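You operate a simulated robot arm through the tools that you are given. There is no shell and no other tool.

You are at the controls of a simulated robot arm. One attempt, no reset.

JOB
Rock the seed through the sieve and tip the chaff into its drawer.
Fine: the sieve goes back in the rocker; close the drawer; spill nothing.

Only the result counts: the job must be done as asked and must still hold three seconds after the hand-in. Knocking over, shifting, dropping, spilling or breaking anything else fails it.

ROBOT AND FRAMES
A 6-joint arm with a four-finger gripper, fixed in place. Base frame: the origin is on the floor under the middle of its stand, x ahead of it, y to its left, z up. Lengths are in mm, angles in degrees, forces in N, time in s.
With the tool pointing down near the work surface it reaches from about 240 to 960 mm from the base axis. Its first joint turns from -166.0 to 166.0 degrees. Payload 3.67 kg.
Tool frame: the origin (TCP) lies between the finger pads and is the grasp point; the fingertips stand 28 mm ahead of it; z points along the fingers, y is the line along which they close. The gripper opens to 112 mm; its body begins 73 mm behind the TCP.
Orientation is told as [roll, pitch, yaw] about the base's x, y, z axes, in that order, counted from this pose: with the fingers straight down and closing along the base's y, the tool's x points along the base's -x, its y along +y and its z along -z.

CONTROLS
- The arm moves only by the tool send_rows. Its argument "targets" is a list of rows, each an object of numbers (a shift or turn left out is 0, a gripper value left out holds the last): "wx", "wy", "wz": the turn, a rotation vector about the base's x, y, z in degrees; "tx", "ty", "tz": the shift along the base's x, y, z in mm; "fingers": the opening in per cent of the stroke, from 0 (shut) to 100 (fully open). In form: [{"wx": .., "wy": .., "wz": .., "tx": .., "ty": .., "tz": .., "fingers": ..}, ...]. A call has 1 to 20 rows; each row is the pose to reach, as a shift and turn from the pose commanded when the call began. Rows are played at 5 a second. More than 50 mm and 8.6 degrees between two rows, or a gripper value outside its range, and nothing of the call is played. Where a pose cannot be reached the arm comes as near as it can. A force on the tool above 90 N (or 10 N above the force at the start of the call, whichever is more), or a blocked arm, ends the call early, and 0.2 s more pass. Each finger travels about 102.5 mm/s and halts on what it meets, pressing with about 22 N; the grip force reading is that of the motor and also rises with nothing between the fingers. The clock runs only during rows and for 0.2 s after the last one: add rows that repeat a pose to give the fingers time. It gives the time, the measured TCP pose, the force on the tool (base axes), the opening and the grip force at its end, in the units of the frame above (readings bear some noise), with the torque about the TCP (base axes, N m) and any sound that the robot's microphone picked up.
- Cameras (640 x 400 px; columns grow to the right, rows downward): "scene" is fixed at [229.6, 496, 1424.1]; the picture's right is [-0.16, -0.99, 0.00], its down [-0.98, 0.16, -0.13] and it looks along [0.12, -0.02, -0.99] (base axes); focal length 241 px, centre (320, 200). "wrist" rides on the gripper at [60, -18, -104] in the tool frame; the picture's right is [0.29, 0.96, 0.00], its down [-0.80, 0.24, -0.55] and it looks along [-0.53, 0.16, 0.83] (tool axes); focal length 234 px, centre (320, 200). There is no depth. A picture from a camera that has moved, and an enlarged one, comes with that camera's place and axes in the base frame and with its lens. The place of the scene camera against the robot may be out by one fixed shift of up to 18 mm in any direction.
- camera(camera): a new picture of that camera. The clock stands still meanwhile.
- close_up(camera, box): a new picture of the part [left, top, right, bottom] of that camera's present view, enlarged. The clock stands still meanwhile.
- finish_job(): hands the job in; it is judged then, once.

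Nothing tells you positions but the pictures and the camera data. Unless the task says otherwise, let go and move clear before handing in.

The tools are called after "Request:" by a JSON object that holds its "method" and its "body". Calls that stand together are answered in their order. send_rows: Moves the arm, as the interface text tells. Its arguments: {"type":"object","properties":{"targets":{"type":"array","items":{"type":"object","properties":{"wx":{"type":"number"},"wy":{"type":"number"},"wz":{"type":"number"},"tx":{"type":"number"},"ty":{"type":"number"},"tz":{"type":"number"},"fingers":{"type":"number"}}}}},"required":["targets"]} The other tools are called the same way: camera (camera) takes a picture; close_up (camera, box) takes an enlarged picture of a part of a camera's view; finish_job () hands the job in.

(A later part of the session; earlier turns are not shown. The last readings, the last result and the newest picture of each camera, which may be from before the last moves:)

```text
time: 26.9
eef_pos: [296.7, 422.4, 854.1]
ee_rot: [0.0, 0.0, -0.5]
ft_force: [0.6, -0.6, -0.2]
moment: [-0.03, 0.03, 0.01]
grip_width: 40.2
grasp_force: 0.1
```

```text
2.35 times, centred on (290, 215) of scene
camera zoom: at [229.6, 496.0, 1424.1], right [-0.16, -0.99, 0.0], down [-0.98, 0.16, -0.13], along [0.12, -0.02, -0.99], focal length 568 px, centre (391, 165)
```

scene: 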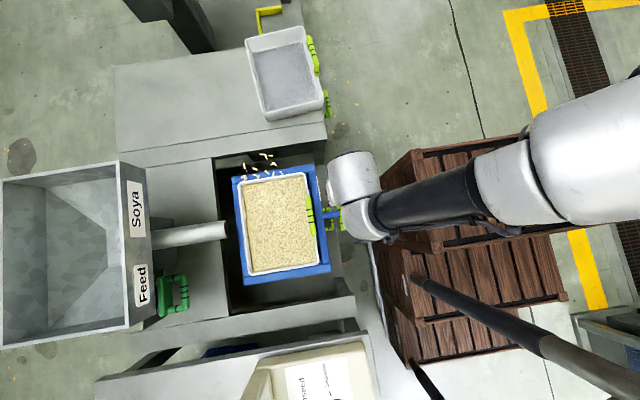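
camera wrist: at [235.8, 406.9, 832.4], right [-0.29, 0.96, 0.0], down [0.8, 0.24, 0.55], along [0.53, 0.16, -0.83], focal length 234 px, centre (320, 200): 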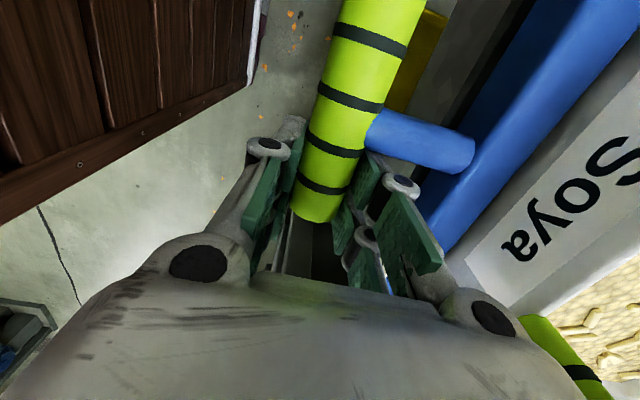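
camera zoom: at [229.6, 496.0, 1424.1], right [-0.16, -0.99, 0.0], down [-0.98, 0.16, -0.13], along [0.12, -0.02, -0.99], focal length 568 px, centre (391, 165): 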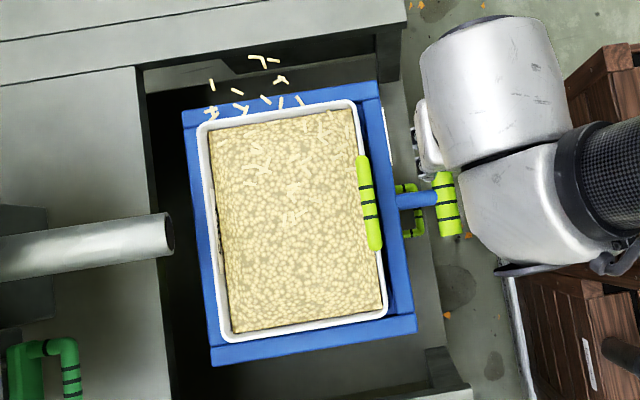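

No change in the rocker, so it probably tips about a hinge. I'll move the camera to the front corner to look at its underside obliquely.

Request:
{"method": "send_rows", "body": {"targets": [{"wz": 8, "tx": 12, "ty": -12, "tz": 10, "fingers": 60}, {"wz": 16, "tx": 25, "ty": -24, "tz": 15, "fingers": 100}, {"wz": 24, "tx": 38, "ty": -36, "tz": 15}, {"wz": 32, "tx": 51, "ty": -48, "tz": 15}, {"wz": 40, "tx": 64, "ty": -60, "tz": 15}, {"wz": 48, "tx": 77, "ty": -72, "tz": 15}, {"wz": 56, "tx": 90, "ty": -84, "tz": 15}, {"wz": 64, "tx": 103, "ty": -96, "tz": 15}, {"wz": 72, "tx": 116, "ty": -108, "tz": 15}, {"wz": 80, "tx": 129, "ty": -120, "tz": 15}, {"wz": 88, "tx": 142, "ty": -132, "tz": 10}, {"wz": 96, "tx": 155, "ty": -140, "tz": 0}, {"wz": 104, "tx": 168, "ty": -145, "tz": -10}, {"wz": 112, "tx": 180, "ty": -150, "tz": -20}, {"wz": 120, "tx": 190, "ty": -155, "tz": -30}]}}

Request:
{"method": "send_rows", "body": {"targets": [{"wx": 6.9, "wy": 4, "tz": -15}, {"wx": 13.8, "wy": 8, "tz": -30}, {"wx": 20.7, "wy": 12, "tz": -45}, {"wx": 27.6, "wy": 16, "tz": -60}, {"wx": 34.5, "wy": 20, "tz": -75}, {"wx": 39, "wy": 22.5, "tz": -90}]}}

Request:
{"method": "camera", "body": {"camera": "wrist"}}

```text
time: 30.1
eef_pos: [487.2, 268.2, 822.9]
ee_rot: [0.0, 0.0, 119.7]
ft_force: [1.2, -0.2, 0.4]
moment: [-0.01, 0.0, 0.02]
grip_width: 111.9
grasp_force: 0.0
```

```text
time: 31.6
eef_pos: [487.8, 268.0, 732.8]
ee_rot: [0.4, -45.1, 119.5]
ft_force: [-0.4, -0.2, -0.1]
moment: [-0.01, -0.02, -0.02]
grip_width: 112.5
grasp_force: 0.0
```

```text
taken
camera wrist: at [560.4, 176.1, 763.0], right [-0.73, -0.65, -0.2], down [-0.29, 0.03, 0.96], along [-0.62, 0.76, -0.21], focal length 234 px, centre (320, 200)
```

wrist: 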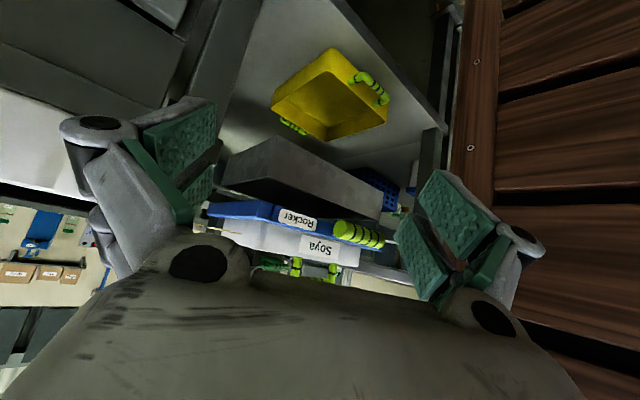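

Request:
{"method": "close_up", "body": {"camera": "wrist", "box": [190, 110, 420, 290]}}

Request:
{"method": "close_up", "body": {"camera": "wrist", "box": [190, 180, 350, 280]}}

```text
2.22 times, centred on (305, 200) of wrist
camera zoom: at [560.4, 176.1, 763.0], right [-0.73, -0.65, -0.2], down [-0.29, 0.03, 0.96], along [-0.62, 0.76, -0.21], focal length 520 px, centre (353, 200)
```

zoom: 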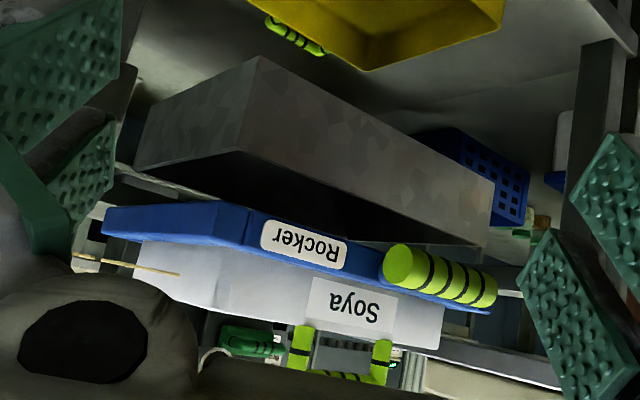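

```text
4.00 times, centred on (270, 230) of wrist
camera zoom: at [560.4, 176.1, 763.0], right [-0.73, -0.65, -0.2], down [-0.29, 0.03, 0.96], along [-0.62, 0.76, -0.21], focal length 937 px, centre (520, 80)
```

zoom: 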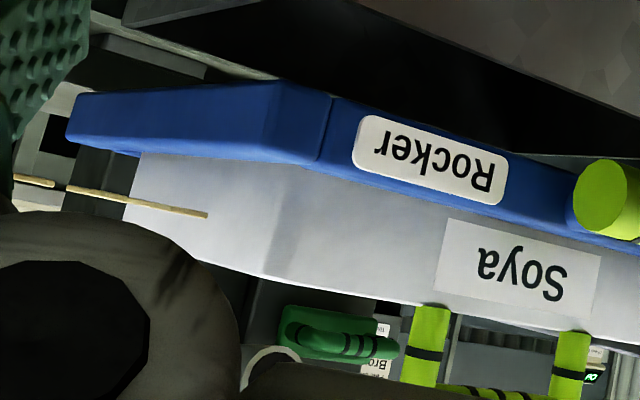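

The rocker frame hangs above a dark chute with no visible slides, so it must tilt. I'll go back over the T-bar with closed fingers and press gently on its end and centre to find the tilt axis.

Request:
{"method": "send_rows", "body": {"targets": [{"wx": -6.9, "wy": -4, "tz": 20}, {"wx": -13.8, "wy": -8, "tz": 40}, {"wx": -20.7, "wy": -12, "tz": 60}, {"wx": -27.6, "wy": -16, "tz": 80}, {"wx": -34.5, "wy": -20, "tz": 100}, {"wx": -39, "wy": -22.5, "tz": 120}]}}

Request:
{"method": "send_rows", "body": {"targets": [{"wz": -8, "tx": -12, "ty": 10, "fingers": 70}, {"wz": -16, "tx": -25, "ty": 20, "fingers": 40}, {"wz": -24, "tx": -38, "ty": 30, "fingers": 10}, {"wz": -32, "tx": -51, "ty": 40, "fingers": 0}, {"wz": -40, "tx": -64, "ty": 50}, {"wz": -48, "tx": -77, "ty": 60}, {"wz": -56, "tx": -90, "ty": 72}, {"wz": -64, "tx": -103, "ty": 84}, {"wz": -72, "tx": -116, "ty": 96}, {"wz": -80, "tx": -129, "ty": 108}, {"wz": -88, "tx": -142, "ty": 120}, {"wz": -96, "tx": -155, "ty": 132}, {"wz": -104, "tx": -168, "ty": 142}, {"wz": -112, "tx": -180, "ty": 152}, {"wz": -119.5, "tx": -192, "ty": 159}, {"wz": -119.5, "tx": -194, "ty": 159, "tz": -20}, {"wz": -119.5, "tx": -194, "ty": 159, "tz": -40}]}}

Request:
{"method": "camera", "body": {"camera": "wrist"}}

```text
time: 33.0
eef_pos: [487.8, 268.2, 851.2]
ee_rot: [0.0, -0.1, 119.6]
ft_force: [0.1, 0.8, 0.5]
moment: [0.0, 0.02, 0.0]
grip_width: 112.3
grasp_force: 0.0
```

```text
time: 36.5
eef_pos: [292.6, 428.2, 811.4]
ee_rot: [0.0, 0.0, 0.0]
ft_force: [-0.1, 0.1, 0.9]
moment: [-0.01, 0.01, -0.01]
grip_width: 0.3
grasp_force: 21.6
```

```text
taken
camera wrist: at [231.9, 409.7, 916.0], right [-0.29, 0.96, 0.0], down [0.8, 0.24, 0.55], along [0.53, 0.16, -0.83], focal length 234 px, centre (320, 200)
```

wrist: 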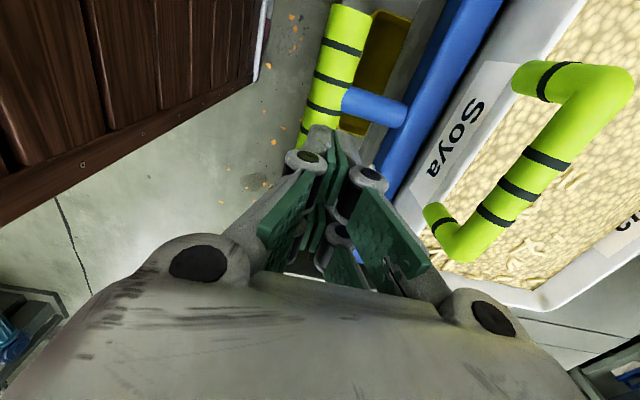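

I'm above the +x end of the bar with the fingers shut. I'll press down slowly and watch the force.

Request:
{"method": "send_rows", "body": {"targets": [{"tz": -20}, {"tz": -40}, {"tz": -46}, {"tz": -49}, {"tz": -52}, {"tz": -54}]}}

```text
time: 38.0
eef_pos: [292.8, 426.9, 758.8]
ee_rot: [0.0, 0.0, 0.0]
ft_force: [1.7, -0.3, 2.6]
moment: [0.01, -0.01, 0.0]
grip_width: 0.4
grasp_force: 22.4
```

Request:
{"method": "send_rows", "body": {"targets": [{"tz": -2}, {"tz": -3}, {"tz": -4}]}}

```text
time: 38.8
eef_pos: [292.9, 427.2, 755.1]
ee_rot: [0.0, 0.0, 0.0]
ft_force: [-0.6, -0.2, 3.3]
moment: [-0.04, 0.07, -0.01]
grip_width: 0.0
grasp_force: 22.2
```

The force is only 3 N while I moved 3.7 mm. I'll continue a bit further.

Request:
{"method": "send_rows", "body": {"targets": [{"tz": -2}, {"tz": -4}, {"tz": -6}]}}

Request:
{"method": "camera", "body": {"camera": "wrist"}}

Request:
{"method": "close_up", "body": {"camera": "scene", "box": [200, 130, 380, 300]}}

```text
time: 39.5
eef_pos: [293.8, 428.4, 748.0]
ee_rot: [0.1, 0.0, 0.0]
ft_force: [-0.6, 1.7, 4.4]
moment: [0.04, 0.09, -0.03]
grip_width: 0.1
grasp_force: 22.4
```

```text
taken
camera wrist: at [233.1, 409.5, 852.7], right [-0.29, 0.96, 0.0], down [0.8, 0.24, 0.55], along [0.53, 0.16, -0.83], focal length 234 px, centre (320, 200)
```

wrist: 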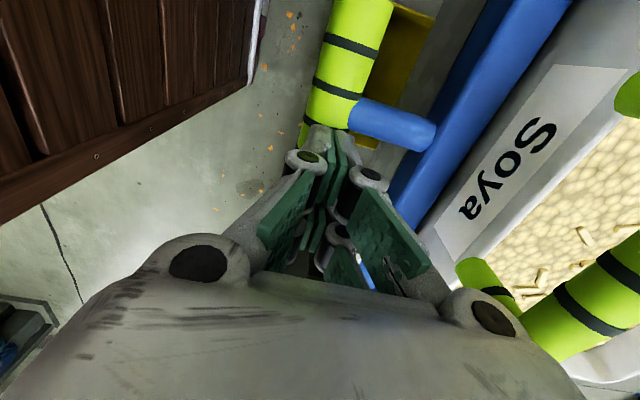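

```text
2.35 times, centred on (290, 215) of scene
camera zoom: at [229.6, 496.0, 1424.1], right [-0.16, -0.99, 0.0], down [-0.98, 0.16, -0.13], along [0.12, -0.02, -0.99], focal length 568 px, centre (391, 165)
```

zoom: 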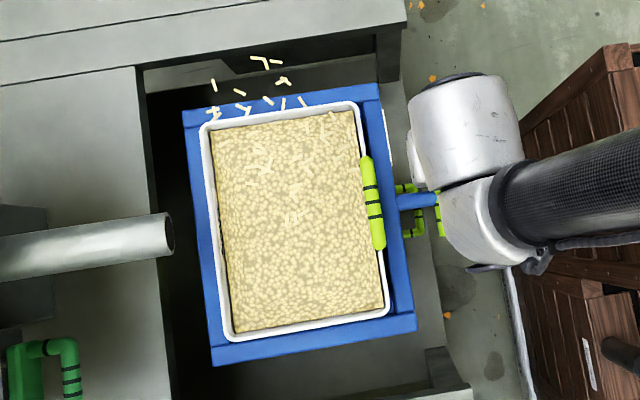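

Pressing down works: the sieve and frame tilted about the x axis with only about 4 N, so the T-handle rocks up and down. I'll press further in small steps to find the range.

Request:
{"method": "send_rows", "body": {"targets": [{"tz": -3}, {"tz": -6}, {"tz": -9}, {"tz": -12}]}}

Request:
{"method": "close_up", "body": {"camera": "scene", "box": [200, 130, 380, 300]}}

```text
time: 40.5
eef_pos: [295.1, 426.6, 735.7]
ee_rot: [0.0, -0.1, 0.0]
ft_force: [-2.4, 0.4, 6.4]
moment: [0.04, 0.07, -0.02]
grip_width: 0.2
grasp_force: 22.1
heard: click
```

```text
2.35 times, centred on (290, 215) of scene
camera zoom: at [229.6, 496.0, 1424.1], right [-0.16, -0.99, 0.0], down [-0.98, 0.16, -0.13], along [0.12, -0.02, -0.99], focal length 568 px, centre (391, 165)
```

zoom: 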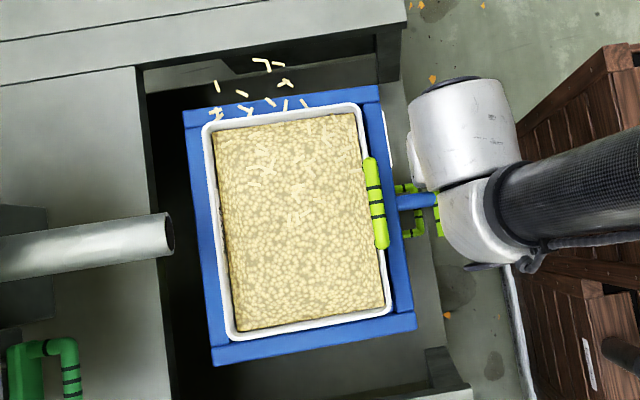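

There was a click at about 20 mm down, which looks like a counted stroke. Now I'll raise the hand and see whether the handle returns on its own.

Request:
{"method": "send_rows", "body": {"targets": [{"tz": 6}, {"tz": 12}, {"tz": 18}, {"tz": 24}, {"tz": 30}]}}

Request:
{"method": "close_up", "body": {"camera": "scene", "box": [200, 130, 380, 300]}}

Request:
{"method": "camera", "body": {"camera": "wrist"}}

```text
time: 41.8
eef_pos: [293.1, 429.0, 766.5]
ee_rot: [-0.1, 0.0, 0.0]
ft_force: [-0.6, 1.0, -1.5]
moment: [-0.03, 0.0, 0.01]
grip_width: 0.0
grasp_force: 22.5
```

```text
2.35 times, centred on (290, 215) of scene
camera zoom: at [229.6, 496.0, 1424.1], right [-0.16, -0.99, 0.0], down [-0.98, 0.16, -0.13], along [0.12, -0.02, -0.99], focal length 568 px, centre (391, 165)
```

zoom: 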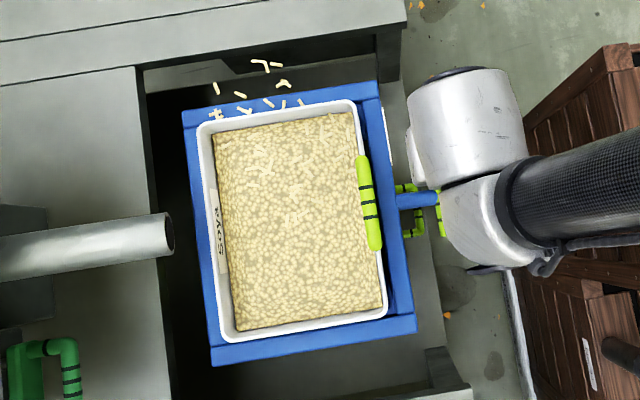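

```text
taken
camera wrist: at [232.8, 410.4, 870.1], right [-0.29, 0.96, 0.0], down [0.8, 0.24, 0.55], along [0.53, 0.16, -0.83], focal length 234 px, centre (320, 200)
```

wrist: 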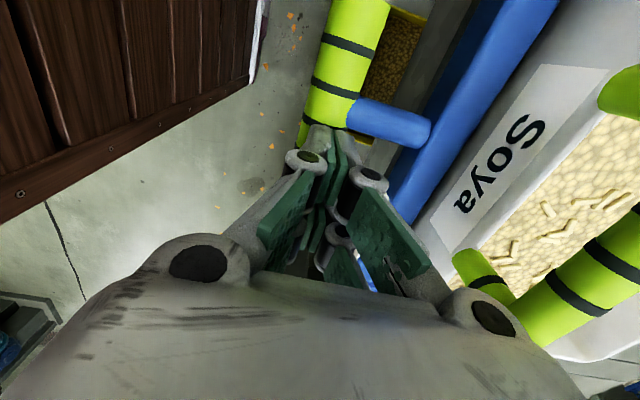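

That stroke worked: the level in the sieve dropped, the yellow bin is receiving seed, and the rocker springs back by itself. I'll repeat the press strokes.

Request:
{"method": "send_rows", "body": {"targets": [{"tz": -8}, {"tz": -16}, {"tz": -24}, {"tz": -31}, {"tz": -31}, {"tz": -22}, {"tz": -12}, {"tz": 0}, {"tz": 0}]}}

Request:
{"method": "close_up", "body": {"camera": "scene", "box": [200, 130, 380, 300]}}

Request:
{"method": "camera", "body": {"camera": "wrist"}}

```text
time: 43.8
eef_pos: [293.3, 427.5, 764.1]
ee_rot: [0.0, 0.1, -0.1]
ft_force: [-0.2, -0.2, 1.2]
moment: [0.0, 0.01, -0.01]
grip_width: 0.1
grasp_force: 21.9
heard: click
```

```text
2.35 times, centred on (290, 215) of scene
camera zoom: at [229.6, 496.0, 1424.1], right [-0.16, -0.99, 0.0], down [-0.98, 0.16, -0.13], along [0.12, -0.02, -0.99], focal length 568 px, centre (391, 165)
```

zoom: 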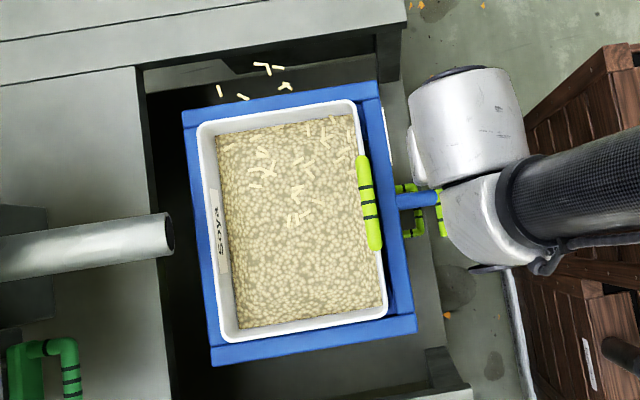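

```text
taken
camera wrist: at [233.4, 409.5, 869.6], right [-0.29, 0.96, 0.0], down [0.8, 0.24, 0.55], along [0.53, 0.16, -0.83], focal length 234 px, centre (320, 200)
```

wrist: 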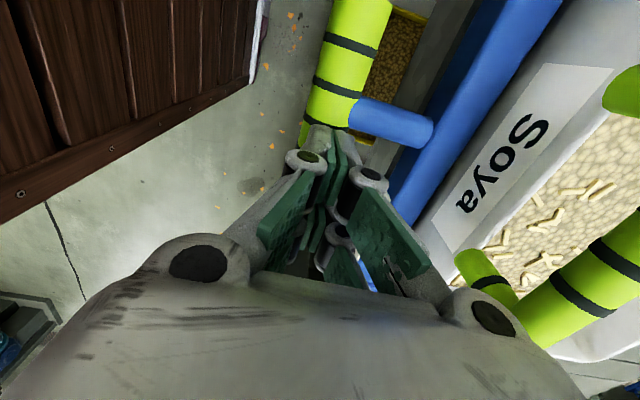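

Each click lowers the seed, so I'll do more strokes, two per call.

Request:
{"method": "send_rows", "body": {"targets": [{"tz": -8}, {"tz": -16}, {"tz": -24}, {"tz": -30}, {"tz": -30}, {"tz": -22}, {"tz": -12}, {"tz": 0}, {"tz": 0}, {"tz": 0}, {"tz": -8}, {"tz": -16}, {"tz": -24}, {"tz": -30}, {"tz": -30}, {"tz": -22}, {"tz": -12}, {"tz": 0}, {"tz": 0}]}}

Request:
{"method": "close_up", "body": {"camera": "scene", "box": [200, 130, 380, 300]}}

```text
time: 47.8
eef_pos: [293.7, 428.6, 766.1]
ee_rot: [-0.1, 0.0, -0.1]
ft_force: [0.2, -0.7, 0.0]
moment: [-0.02, -0.02, 0.03]
grip_width: 0.2
grasp_force: 21.4
heard: click, click
```

```text
2.35 times, centred on (290, 215) of scene
camera zoom: at [229.6, 496.0, 1424.1], right [-0.16, -0.99, 0.0], down [-0.98, 0.16, -0.13], along [0.12, -0.02, -0.99], focal length 568 px, centre (391, 165)
```

zoom: 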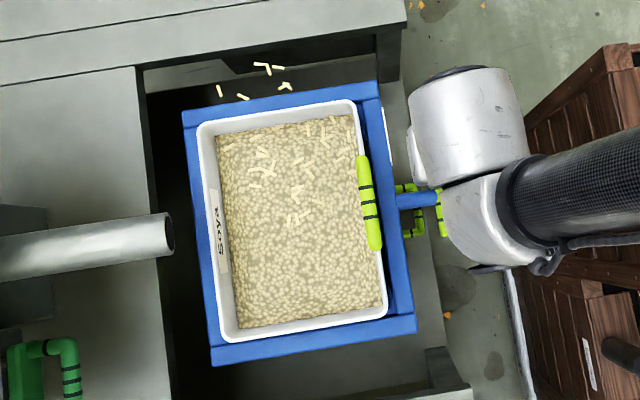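

Request:
{"method": "send_rows", "body": {"targets": [{"tz": -8}, {"tz": -16}, {"tz": -24}, {"tz": -30}, {"tz": -30}, {"tz": -22}, {"tz": -12}, {"tz": 0}, {"tz": 0}, {"tz": 0}, {"tz": -8}, {"tz": -16}, {"tz": -24}, {"tz": -30}, {"tz": -30}, {"tz": -22}, {"tz": -12}, {"tz": 0}, {"tz": 0}]}}

Request:
{"method": "close_up", "body": {"camera": "scene", "box": [200, 130, 380, 300]}}

Request:
{"method": "camera", "body": {"camera": "wrist"}}

```text
time: 51.8
eef_pos: [293.6, 426.3, 766.3]
ee_rot: [-0.1, 0.1, 0.0]
ft_force: [-0.4, 0.7, 0.6]
moment: [0.02, 0.0, 0.02]
grip_width: 0.2
grasp_force: 22.2
heard: click
```

```text
2.35 times, centred on (290, 215) of scene
camera zoom: at [229.6, 496.0, 1424.1], right [-0.16, -0.99, 0.0], down [-0.98, 0.16, -0.13], along [0.12, -0.02, -0.99], focal length 568 px, centre (391, 165)
```

zoom: 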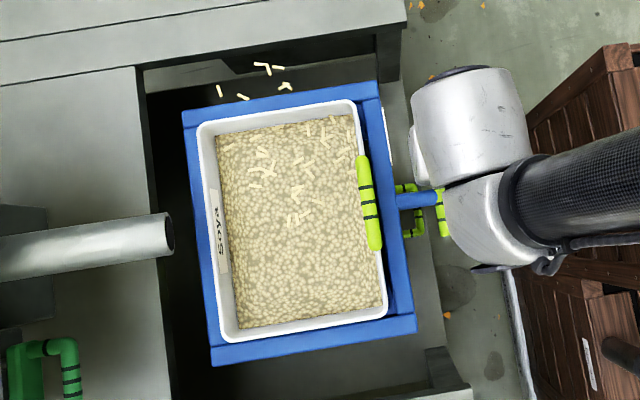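

```text
taken
camera wrist: at [233.2, 407.6, 870.2], right [-0.29, 0.96, 0.0], down [0.8, 0.24, 0.55], along [0.53, 0.16, -0.83], focal length 234 px, centre (320, 200)
```

wrist: 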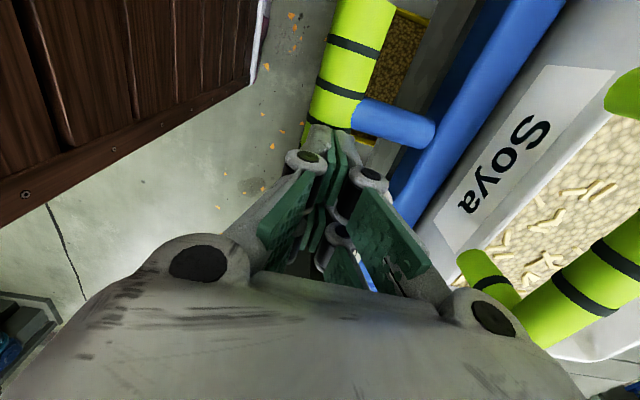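

The last two presses gave one click and the level hasn't clearly dropped, so the stroke is marginal. I'll press a little deeper and watch the force.

Request:
{"method": "send_rows", "body": {"targets": [{"tz": -8}, {"tz": -16}, {"tz": -24}, {"tz": -30}, {"tz": -34}, {"tz": -38}]}}

Request:
{"method": "close_up", "body": {"camera": "scene", "box": [200, 130, 380, 300]}}

```text
time: 53.1
eef_pos: [293.7, 427.5, 728.8]
ee_rot: [0.1, 0.0, 0.0]
ft_force: [1.9, -1.3, 7.0]
moment: [0.02, 0.0, 0.05]
grip_width: 0.0
grasp_force: 22.2
heard: click
```

```text
2.35 times, centred on (290, 215) of scene
camera zoom: at [229.6, 496.0, 1424.1], right [-0.16, -0.99, 0.0], down [-0.98, 0.16, -0.13], along [0.12, -0.02, -0.99], focal length 568 px, centre (391, 165)
```

zoom: 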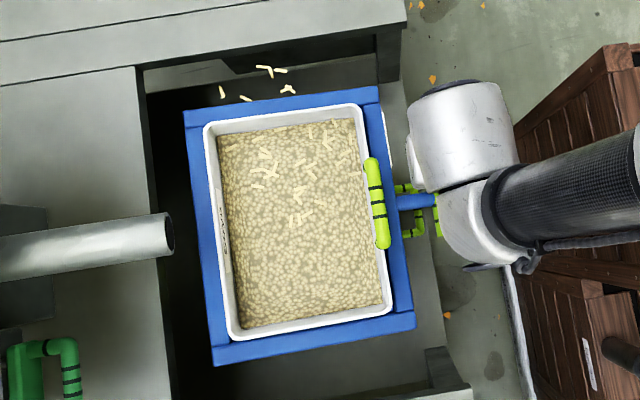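

Request:
{"method": "send_rows", "body": {"targets": [{"tz": 8}, {"tz": 16}, {"tz": 24}, {"tz": 32}, {"tz": 40}, {"tz": 40}, {"tz": 40}]}}

Request:
{"method": "close_up", "body": {"camera": "scene", "box": [230, 165, 320, 285]}}

Request:
{"method": "camera", "body": {"camera": "wrist"}}

```text
time: 54.8
eef_pos: [293.1, 428.2, 768.4]
ee_rot: [0.1, 0.1, 0.0]
ft_force: [0.2, 0.2, 0.3]
moment: [0.0, 0.01, -0.02]
grip_width: 0.0
grasp_force: 22.3
```

```text
3.33 times, centred on (275, 225) of scene
camera zoom: at [229.6, 496.0, 1424.1], right [-0.16, -0.99, 0.0], down [-0.98, 0.16, -0.13], along [0.12, -0.02, -0.99], focal length 805 px, centre (470, 117)
```

zoom: 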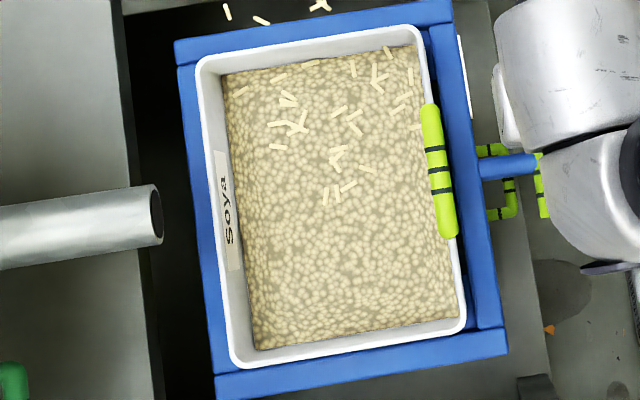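

```text
taken
camera wrist: at [232.1, 410.4, 873.2], right [-0.29, 0.96, 0.0], down [0.8, 0.24, 0.55], along [0.53, 0.16, -0.83], focal length 234 px, centre (320, 200)
```

wrist: 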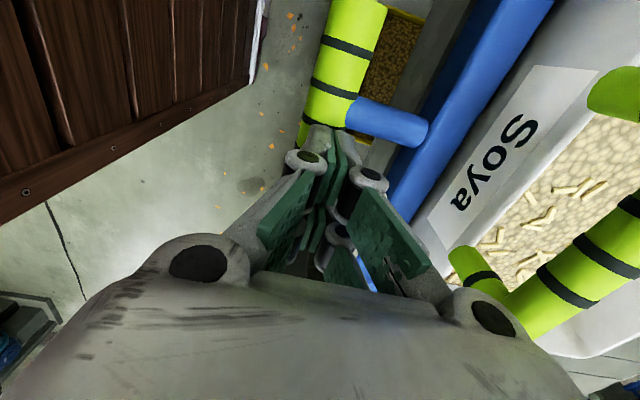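

Request:
{"method": "send_rows", "body": {"targets": [{"tz": -10}, {"tz": -20}, {"tz": -30}, {"tz": -38}, {"tz": -38}, {"tz": -28}, {"tz": -16}, {"tz": 0}, {"tz": 0}, {"tz": 0}, {"tz": -10}, {"tz": -20}, {"tz": -30}, {"tz": -38}, {"tz": -38}, {"tz": -28}, {"tz": -16}, {"tz": 0}, {"tz": 0}]}}

Request:
{"method": "close_up", "body": {"camera": "scene", "box": [200, 130, 380, 300]}}

Request:
{"method": "close_up", "body": {"camera": "scene", "box": [230, 165, 320, 285]}}

```text
time: 58.8
eef_pos: [293.6, 427.0, 767.1]
ee_rot: [0.0, -0.1, 0.0]
ft_force: [0.0, 0.5, 0.4]
moment: [-0.01, 0.03, -0.02]
grip_width: 0.0
grasp_force: 21.8
heard: click, click
```

```text
2.35 times, centred on (290, 215) of scene
camera zoom: at [229.6, 496.0, 1424.1], right [-0.16, -0.99, 0.0], down [-0.98, 0.16, -0.13], along [0.12, -0.02, -0.99], focal length 568 px, centre (391, 165)
```

zoom: 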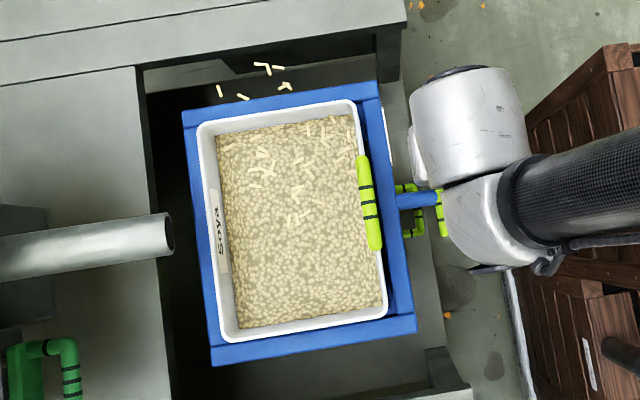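

```text
3.33 times, centred on (275, 225) of scene
camera zoom: at [229.6, 496.0, 1424.1], right [-0.16, -0.99, 0.0], down [-0.98, 0.16, -0.13], along [0.12, -0.02, -0.99], focal length 805 px, centre (470, 117)
```

zoom: 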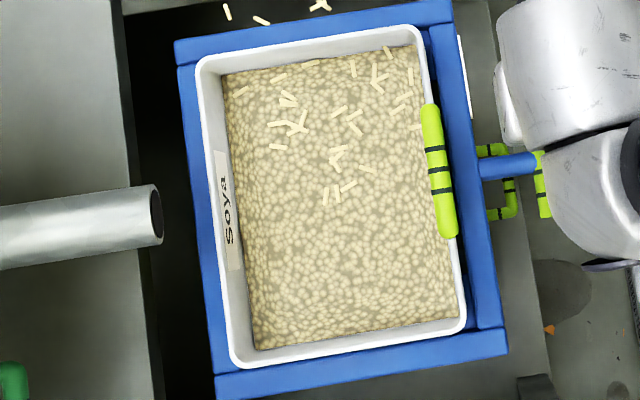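

The level has looked unchanged for several clicks. I'll lift off and inspect the sieve contents and the yellow bin closely with the wrist camera.

Request:
{"method": "send_rows", "body": {"targets": [{"tz": 30}, {"tz": 60}, {"tz": 90}, {"tz": 90, "ty": 40, "tx": -20}, {"tz": 90, "ty": 80, "tx": -40}, {"tz": 90, "ty": 120, "tx": -60}]}}

Request:
{"method": "camera", "body": {"camera": "wrist"}}

Request:
{"method": "close_up", "body": {"camera": "wrist", "box": [300, 0, 520, 150]}}

```text
time: 60.1
eef_pos: [233.4, 546.7, 858.2]
ee_rot: [0.0, 0.1, 0.0]
ft_force: [0.1, 0.4, 0.2]
moment: [0.01, -0.02, -0.03]
grip_width: 0.1
grasp_force: 22.5
```

```text
taken
camera wrist: at [172.7, 528.2, 961.7], right [-0.29, 0.96, 0.0], down [0.8, 0.24, 0.55], along [0.53, 0.16, -0.83], focal length 234 px, centre (320, 200)
```

wrist: 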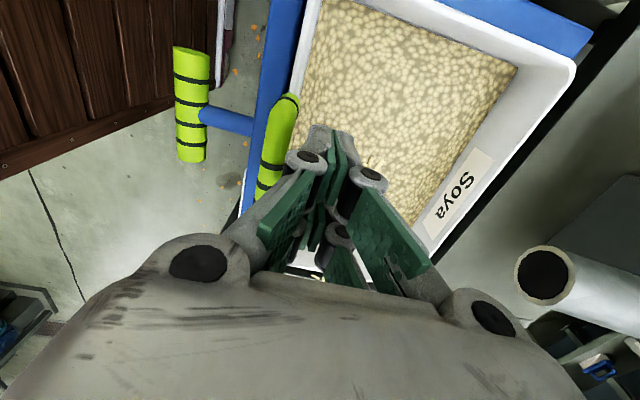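

```text
2.67 times, centred on (410, 75) of wrist
camera zoom: at [172.7, 528.2, 961.7], right [-0.29, 0.96, 0.0], down [0.8, 0.24, 0.55], along [0.53, 0.16, -0.83], focal length 624 px, centre (80, 533)
```

zoom: 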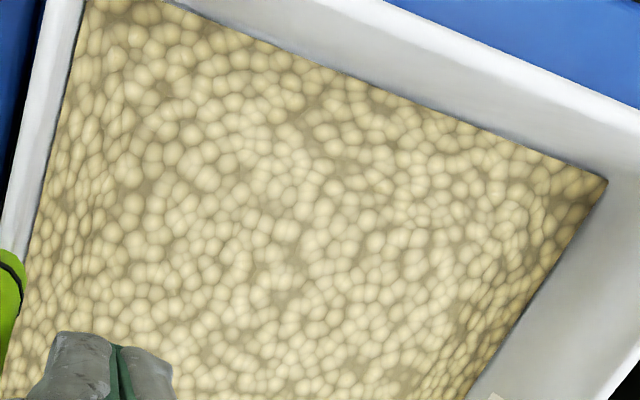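

The sieve still holds a good layer of seed. I'll look at the yellow bin's fill level before rocking on.

Request:
{"method": "send_rows", "body": {"targets": [{"tx": 15, "ty": -25}, {"wz": 8, "tx": 30, "ty": -50}, {"wz": 16, "tx": 40, "ty": -75}, {"wz": 24, "tx": 50, "ty": -100}, {"wz": 32, "tx": 60, "ty": -125}, {"wz": 40, "tx": 65, "ty": -150}, {"wz": 48, "tx": 65, "ty": -168}, {"wz": 56, "tx": 65, "ty": -168}, {"wz": 64, "tx": 65, "ty": -180}, {"wz": 72, "tx": 65, "ty": -190}, {"wz": 80, "tx": 65, "ty": -200}, {"wz": 88, "tx": 65, "ty": -205}, {"wz": 90, "tx": 65, "ty": -210}]}}

Request:
{"method": "camera", "body": {"camera": "wrist"}}

```text
time: 63.0
eef_pos: [297.2, 337.2, 859.1]
ee_rot: [0.1, 0.0, 90.2]
ft_force: [0.7, -0.6, 0.1]
moment: [-0.04, 0.02, 0.01]
grip_width: 0.0
grasp_force: 22.0
```

```text
taken
camera wrist: at [315.4, 278.3, 962.8], right [-0.96, -0.29, 0.0], down [-0.24, 0.8, 0.55], along [-0.16, 0.53, -0.83], focal length 234 px, centre (320, 200)
```

wrist: 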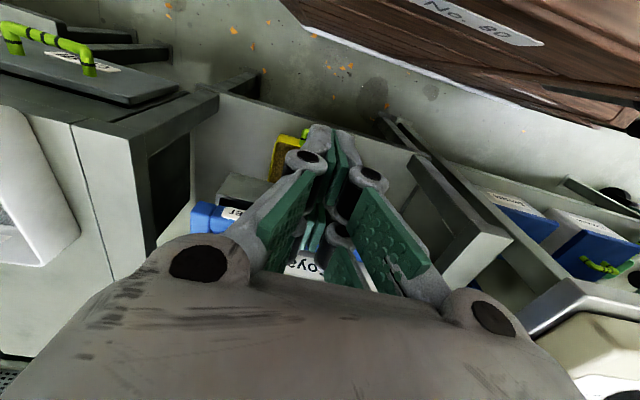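

Request:
{"method": "send_rows", "body": {"targets": [{"fingers": 50, "tx": 20}, {"fingers": 100, "tx": 40, "wx": 8}, {"fingers": 100, "tx": 60, "wx": 16}, {"tx": 80, "wx": 20}, {"tx": 80, "wx": 20}]}}

Request:
{"method": "camera", "body": {"camera": "wrist"}}

Request:
{"method": "close_up", "body": {"camera": "wrist", "box": [240, 90, 420, 250]}}

```text
time: 64.2
eef_pos: [377.4, 336.6, 856.5]
ee_rot: [0.0, -20.1, 90.0]
ft_force: [-0.1, 0.6, 0.5]
moment: [-0.01, 0.0, 0.03]
grip_width: 111.9
grasp_force: 0.2
```

```text
taken
camera wrist: at [394.8, 246.1, 933.9], right [-0.96, -0.27, -0.1], down [-0.24, 0.56, 0.79], along [-0.16, 0.78, -0.6], focal length 234 px, centre (320, 200)
```

wrist: 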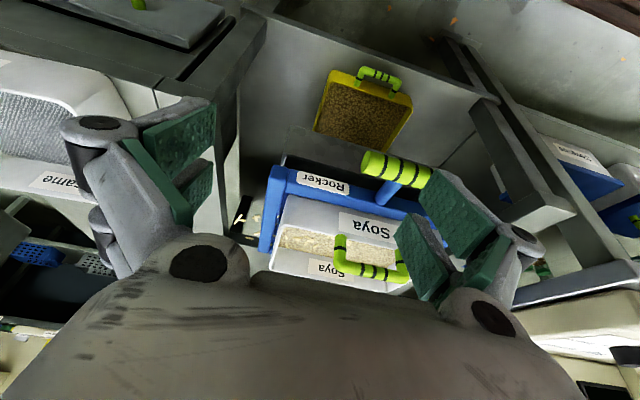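

```text
2.50 times, centred on (330, 170) of wrist
camera zoom: at [394.8, 246.1, 933.9], right [-0.96, -0.27, -0.1], down [-0.24, 0.56, 0.79], along [-0.16, 0.78, -0.6], focal length 585 px, centre (295, 275)
```

zoom: 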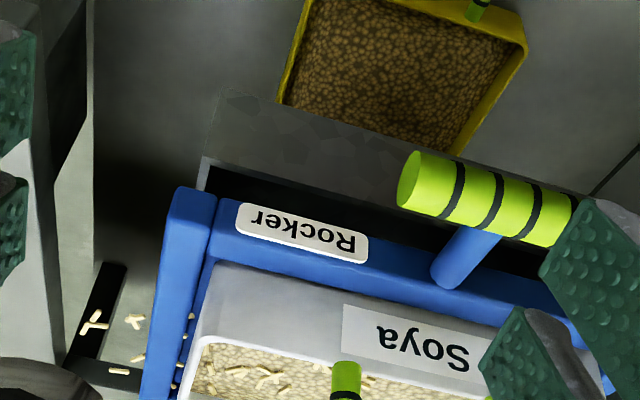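

Request:
{"method": "close_up", "body": {"camera": "wrist", "box": [300, 50, 430, 160]}}

Request:
{"method": "close_up", "body": {"camera": "wrist", "box": [480, 100, 640, 260]}}

```text
3.64 times, centred on (365, 105) of wrist
camera zoom: at [394.8, 246.1, 933.9], right [-0.96, -0.27, -0.1], down [-0.24, 0.56, 0.79], along [-0.16, 0.78, -0.6], focal length 852 px, centre (156, 546)
```

zoom: 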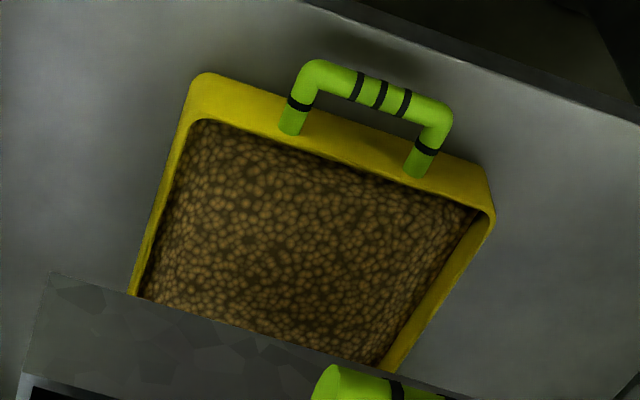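

```text
2.50 times, centred on (560, 180) of wrist
camera zoom: at [394.8, 246.1, 933.9], right [-0.96, -0.27, -0.1], down [-0.24, 0.56, 0.79], along [-0.16, 0.78, -0.6], focal length 585 px, centre (-280, 250)
```

zoom: 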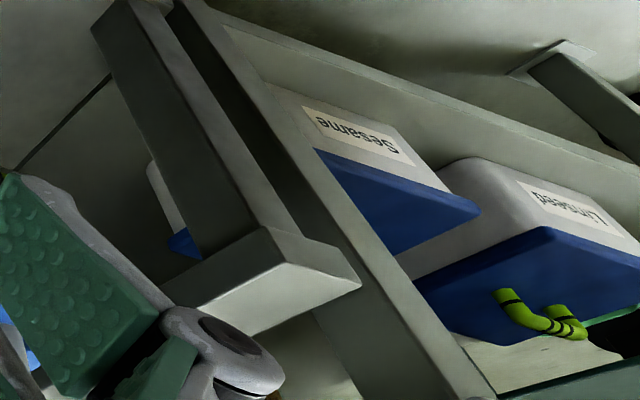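

The bin is about half full, with the seed roughly 30 mm below its rim, and the sieve still holds seed. I'll take a high-zoom reference of the sieve before trying different stroke styles.

Request:
{"method": "close_up", "body": {"camera": "scene", "box": [236, 170, 276, 200]}}

Request:
{"method": "close_up", "body": {"camera": "scene", "box": [240, 200, 280, 230]}}

```text
13.33 times, centred on (256, 185) of scene
camera zoom: at [229.6, 496.0, 1424.1], right [-0.16, -0.99, 0.0], down [-0.98, 0.16, -0.13], along [0.12, -0.02, -0.99], focal length 3219 px, centre (1173, 400)
```

zoom: 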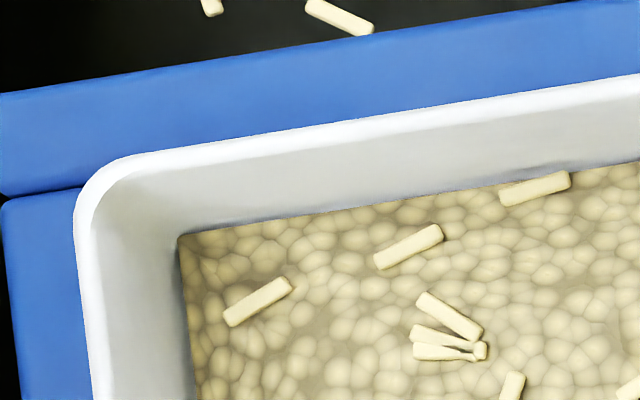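

```text
13.33 times, centred on (260, 215) of scene
camera zoom: at [229.6, 496.0, 1424.1], right [-0.16, -0.99, 0.0], down [-0.98, 0.16, -0.13], along [0.12, -0.02, -0.99], focal length 3219 px, centre (1120, 0)
```

zoom: 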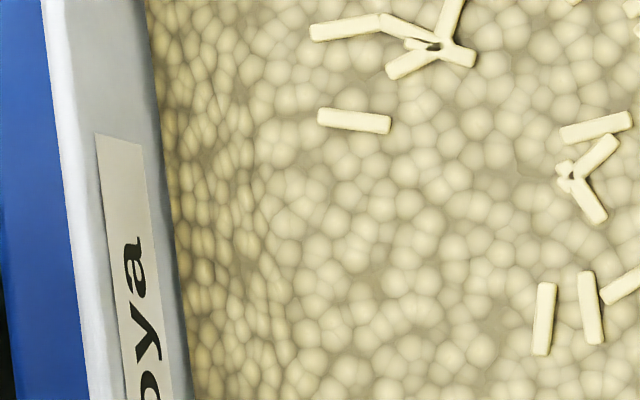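

That gives a precise reference. I'll go back over the bar and do one slow press with a hold, like the first effective stroke.

Request:
{"method": "send_rows", "body": {"targets": [{"wx": -8, "tx": -20, "ty": 20, "tz": 5, "fingers": 60}, {"wx": -16, "tx": -40, "ty": 40, "tz": 5, "fingers": 20}, {"wx": -20, "tx": -60, "ty": 60, "tz": 5, "fingers": 0}, {"wx": -20, "tx": -80, "ty": 80, "tz": 5, "fingers": 0}]}}

Request:
{"method": "send_rows", "body": {"targets": [{"wz": -8}, {"wz": -16}, {"wz": -24}, {"wz": -32}, {"wz": -40}, {"wz": -48}, {"wz": -56}, {"wz": -64}, {"wz": -72, "tx": -1}, {"wz": -80, "tx": -2, "ty": 5}, {"wz": -88, "tx": -3, "ty": 8}, {"wz": -90, "tx": -3, "ty": 10}]}}

```text
time: 65.2
eef_pos: [298.7, 418.0, 862.2]
ee_rot: [0.1, 0.0, 90.0]
ft_force: [-0.2, -0.3, 0.1]
moment: [-0.03, 0.0, -0.01]
grip_width: 0.0
grasp_force: 22.6
```

```text
time: 67.8
eef_pos: [296.4, 428.4, 861.9]
ee_rot: [0.0, 0.0, -0.2]
ft_force: [0.5, 0.8, -0.6]
moment: [-0.02, 0.01, -0.02]
grip_width: 0.0
grasp_force: 22.2
```

Request:
{"method": "send_rows", "body": {"targets": [{"tz": -40}, {"tz": -80}, {"tz": -98}, {"tz": -101}, {"tz": -104}, {"tz": -107}, {"tz": -110}, {"tz": -113}, {"tz": -116}, {"tz": -119}, {"tz": -122}, {"tz": -125}, {"tz": -128}, {"tz": -128}, {"tz": -128}, {"tz": -128}]}}

Request:
{"method": "send_rows", "body": {"targets": [{"tz": 6}, {"tz": 12}, {"tz": 18}, {"tz": 24}, {"tz": 30}, {"tz": 36}, {"tz": 36}, {"tz": 36}]}}

Request:
{"method": "close_up", "body": {"camera": "scene", "box": [236, 170, 276, 200]}}

Request:
{"method": "close_up", "body": {"camera": "scene", "box": [240, 200, 280, 230]}}

```text
time: 71.2
eef_pos: [294.5, 426.8, 735.3]
ee_rot: [0.0, 0.0, 0.1]
ft_force: [1.5, -1.0, 6.9]
moment: [-0.05, 0.04, 0.05]
grip_width: 0.3
grasp_force: 22.1
heard: click
```

```text
time: 73.0
eef_pos: [295.3, 427.1, 771.3]
ee_rot: [0.0, 0.1, 0.1]
ft_force: [-0.5, 0.2, 0.9]
moment: [0.0, 0.01, 0.01]
grip_width: 0.0
grasp_force: 21.4
```

```text
13.33 times, centred on (256, 185) of scene
camera zoom: at [229.6, 496.0, 1424.1], right [-0.16, -0.99, 0.0], down [-0.98, 0.16, -0.13], along [0.12, -0.02, -0.99], focal length 3219 px, centre (1173, 400)
```

zoom: 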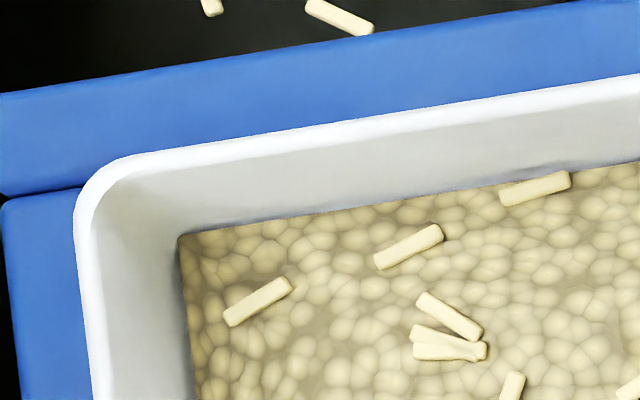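

```text
13.33 times, centred on (260, 215) of scene
camera zoom: at [229.6, 496.0, 1424.1], right [-0.16, -0.99, 0.0], down [-0.98, 0.16, -0.13], along [0.12, -0.02, -0.99], focal length 3219 px, centre (1120, 0)
```

zoom: 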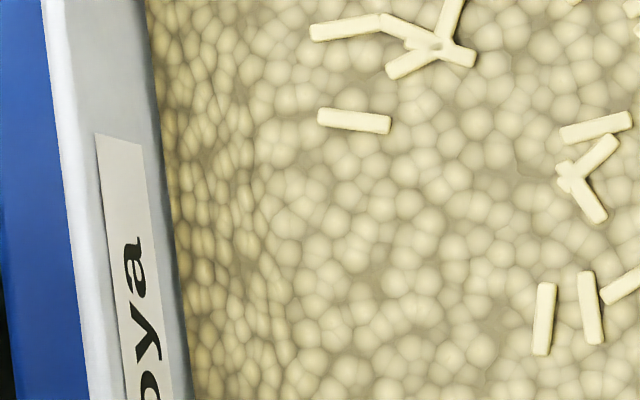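

No change, so repeated down-strokes don't count. Rocking probably has to alternate with an up-stroke. I'll grip the bar again and test lifting carefully.

Request:
{"method": "send_rows", "body": {"targets": [{"tz": 20, "tx": 2}, {"tz": 20, "tx": 2, "fingers": 36}, {"tz": 20, "tx": 2, "fingers": 36}, {"tz": 0, "tx": 2}, {"tz": -20, "tx": 2}, {"tz": -35, "tx": 2}, {"tz": -52, "tx": 2}, {"tz": -52, "tx": 2, "fingers": 25}, {"tz": -52, "tx": 2, "fingers": 15}, {"tz": -52, "tx": 2, "fingers": 10}, {"tz": -52, "tx": 2, "fingers": 10}]}}

Request:
{"method": "camera", "body": {"camera": "wrist"}}

```text
time: 75.3
eef_pos: [296.9, 424.8, 719.3]
ee_rot: [-0.2, 0.0, 0.0]
ft_force: [-2.0, -24.2, -2.4]
moment: [-0.15, -0.14, -0.01]
grip_width: 26.3
grasp_force: 44.9
```

```text
taken
camera wrist: at [236.2, 407.1, 823.0], right [-0.29, 0.96, 0.0], down [0.8, 0.24, 0.55], along [0.53, 0.16, -0.83], focal length 234 px, centre (320, 200)
```

wrist: 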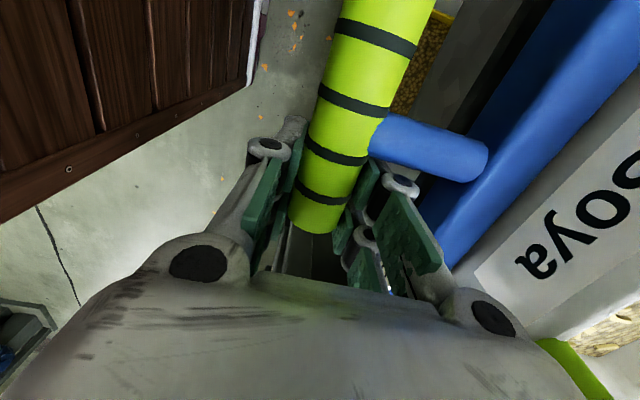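

The grip is on with some side load, so I'll relieve it by about 3 mm in y, then lift slowly.

Request:
{"method": "send_rows", "body": {"targets": [{"ty": -3}, {"ty": -3}, {"ty": -3, "tz": 2}, {"ty": -3, "tz": 4}, {"ty": -3, "tz": 6}]}}

Request:
{"method": "close_up", "body": {"camera": "scene", "box": [236, 170, 276, 200]}}

```text
time: 76.5
eef_pos: [295.9, 424.8, 724.9]
ee_rot: [0.0, -0.1, 0.1]
ft_force: [2.0, -0.5, -35.8]
moment: [0.02, -0.13, -0.16]
grip_width: 26.5
grasp_force: 45.3
```

```text
13.33 times, centred on (256, 185) of scene
camera zoom: at [229.6, 496.0, 1424.1], right [-0.16, -0.99, 0.0], down [-0.98, 0.16, -0.13], along [0.12, -0.02, -0.99], focal length 3219 px, centre (1173, 400)
```

zoom: 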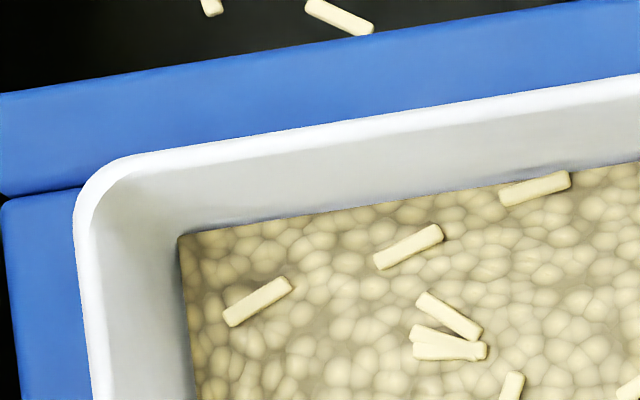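

Upward is a hard stop; the image shows no motion at all. I'll release and measure how deep the remaining layer is against the sieve floor, since the sieve may be shallower than I assumed.

Request:
{"method": "send_rows", "body": {"targets": [{"tz": -3}, {"tz": -5, "fingers": 20}, {"tz": -5, "fingers": 36}, {"tz": -5, "fingers": 36}, {"tz": 30}, {"tz": 70}, {"tz": 110}, {"tz": 140, "ty": 10, "fingers": 60}, {"tz": 150, "ty": 30, "tx": -10, "fingers": 100}, {"tz": 150, "ty": 60, "tx": -30}, {"tz": 150, "ty": 90, "tx": -50}, {"tz": 150, "ty": 120, "tx": -70}]}}

Request:
{"method": "camera", "body": {"camera": "wrist"}}

```text
time: 79.2
eef_pos: [229.0, 546.3, 875.3]
ee_rot: [0.0, 0.0, 0.1]
ft_force: [-0.6, -0.8, 0.2]
moment: [-0.01, 0.0, -0.02]
grip_width: 112.1
grasp_force: 0.1
```

```text
taken
camera wrist: at [168.8, 527.6, 979.4], right [-0.29, 0.96, 0.0], down [0.8, 0.24, 0.55], along [0.53, 0.16, -0.83], focal length 234 px, centre (320, 200)
```

wrist: 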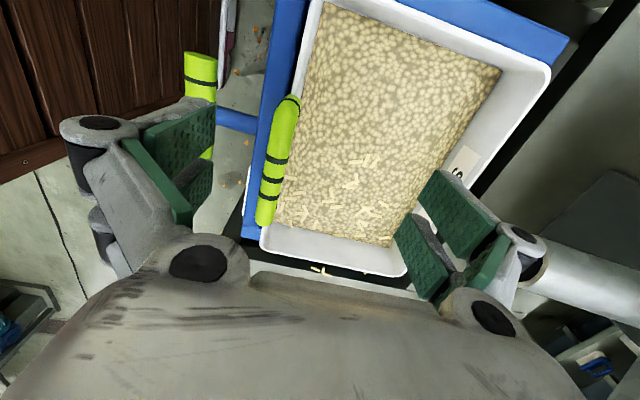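

Request:
{"method": "close_up", "body": {"camera": "wrist", "box": [240, 0, 560, 290]}}

Request:
{"method": "close_up", "body": {"camera": "wrist", "box": [260, 120, 420, 280]}}

```text
1.38 times, centred on (400, 145) of wrist
camera zoom: at [168.8, 527.6, 979.4], right [-0.29, 0.96, 0.0], down [0.8, 0.24, 0.55], along [0.53, 0.16, -0.83], focal length 323 px, centre (210, 276)
```

zoom: 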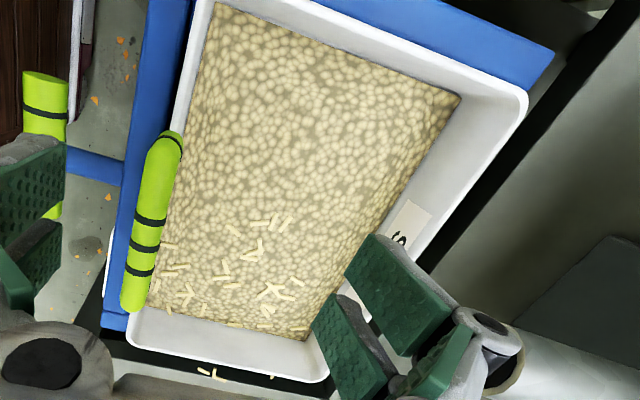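

```text
2.50 times, centred on (340, 200) of wrist
camera zoom: at [168.8, 527.6, 979.4], right [-0.29, 0.96, 0.0], down [0.8, 0.24, 0.55], along [0.53, 0.16, -0.83], focal length 585 px, centre (270, 200)
```

zoom: 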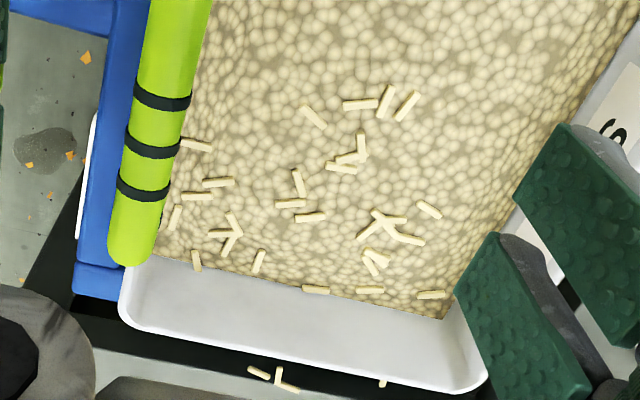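

The layer sits roughly 40 mm below the rim. I'll use strong optical zooms to compare its texture with the seed in the bin.

Request:
{"method": "close_up", "body": {"camera": "scene", "box": [262, 208, 282, 222]}}

Request:
{"method": "close_up", "body": {"camera": "wrist", "box": [330, 10, 390, 50]}}

Request:
{"method": "close_up", "body": {"camera": "scene", "box": [236, 170, 276, 200]}}

Request:
{"method": "close_up", "body": {"camera": "scene", "box": [245, 20, 325, 125]}}

```text
16.00 times, centred on (272, 215) of scene
camera zoom: at [229.6, 496.0, 1424.1], right [-0.16, -0.99, 0.0], down [-0.98, 0.16, -0.13], along [0.12, -0.02, -0.99], focal length 3862 px, centre (1088, -40)
```

zoom: 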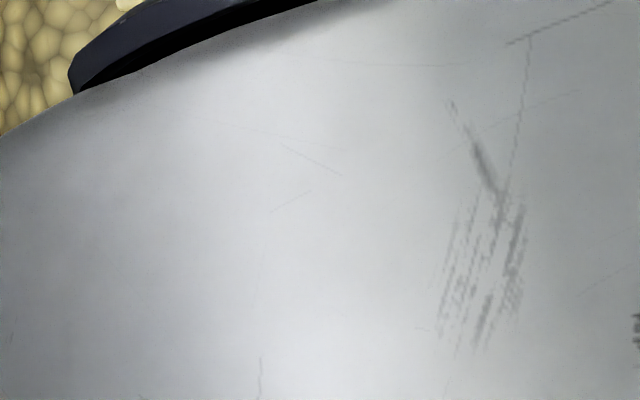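

```text
10.00 times, centred on (360, 30) of wrist
camera zoom: at [168.8, 527.6, 979.4], right [-0.29, 0.96, 0.0], down [0.8, 0.24, 0.55], along [0.53, 0.16, -0.83], focal length 2342 px, centre (-80, 1900)
```

zoom: 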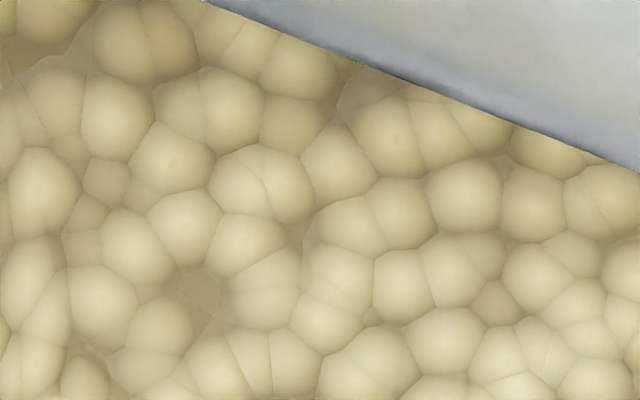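

```text
13.33 times, centred on (256, 185) of scene
camera zoom: at [229.6, 496.0, 1424.1], right [-0.16, -0.99, 0.0], down [-0.98, 0.16, -0.13], along [0.12, -0.02, -0.99], focal length 3219 px, centre (1173, 400)
```

zoom: 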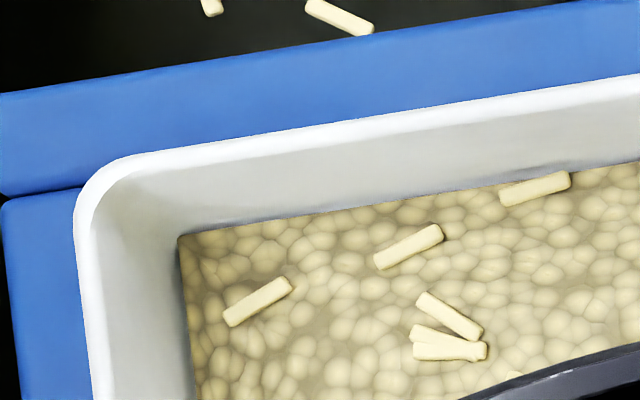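

```text
3.81 times, centred on (285, 72) of scene
camera zoom: at [229.6, 496.0, 1424.1], right [-0.16, -0.99, 0.0], down [-0.98, 0.16, -0.13], along [0.12, -0.02, -0.99], focal length 920 px, centre (453, 686)
```

zoom: 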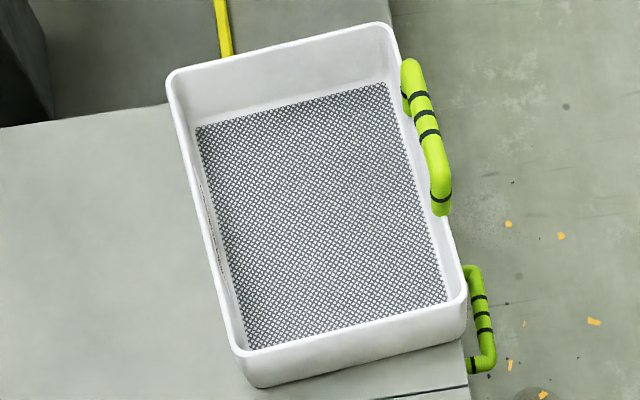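

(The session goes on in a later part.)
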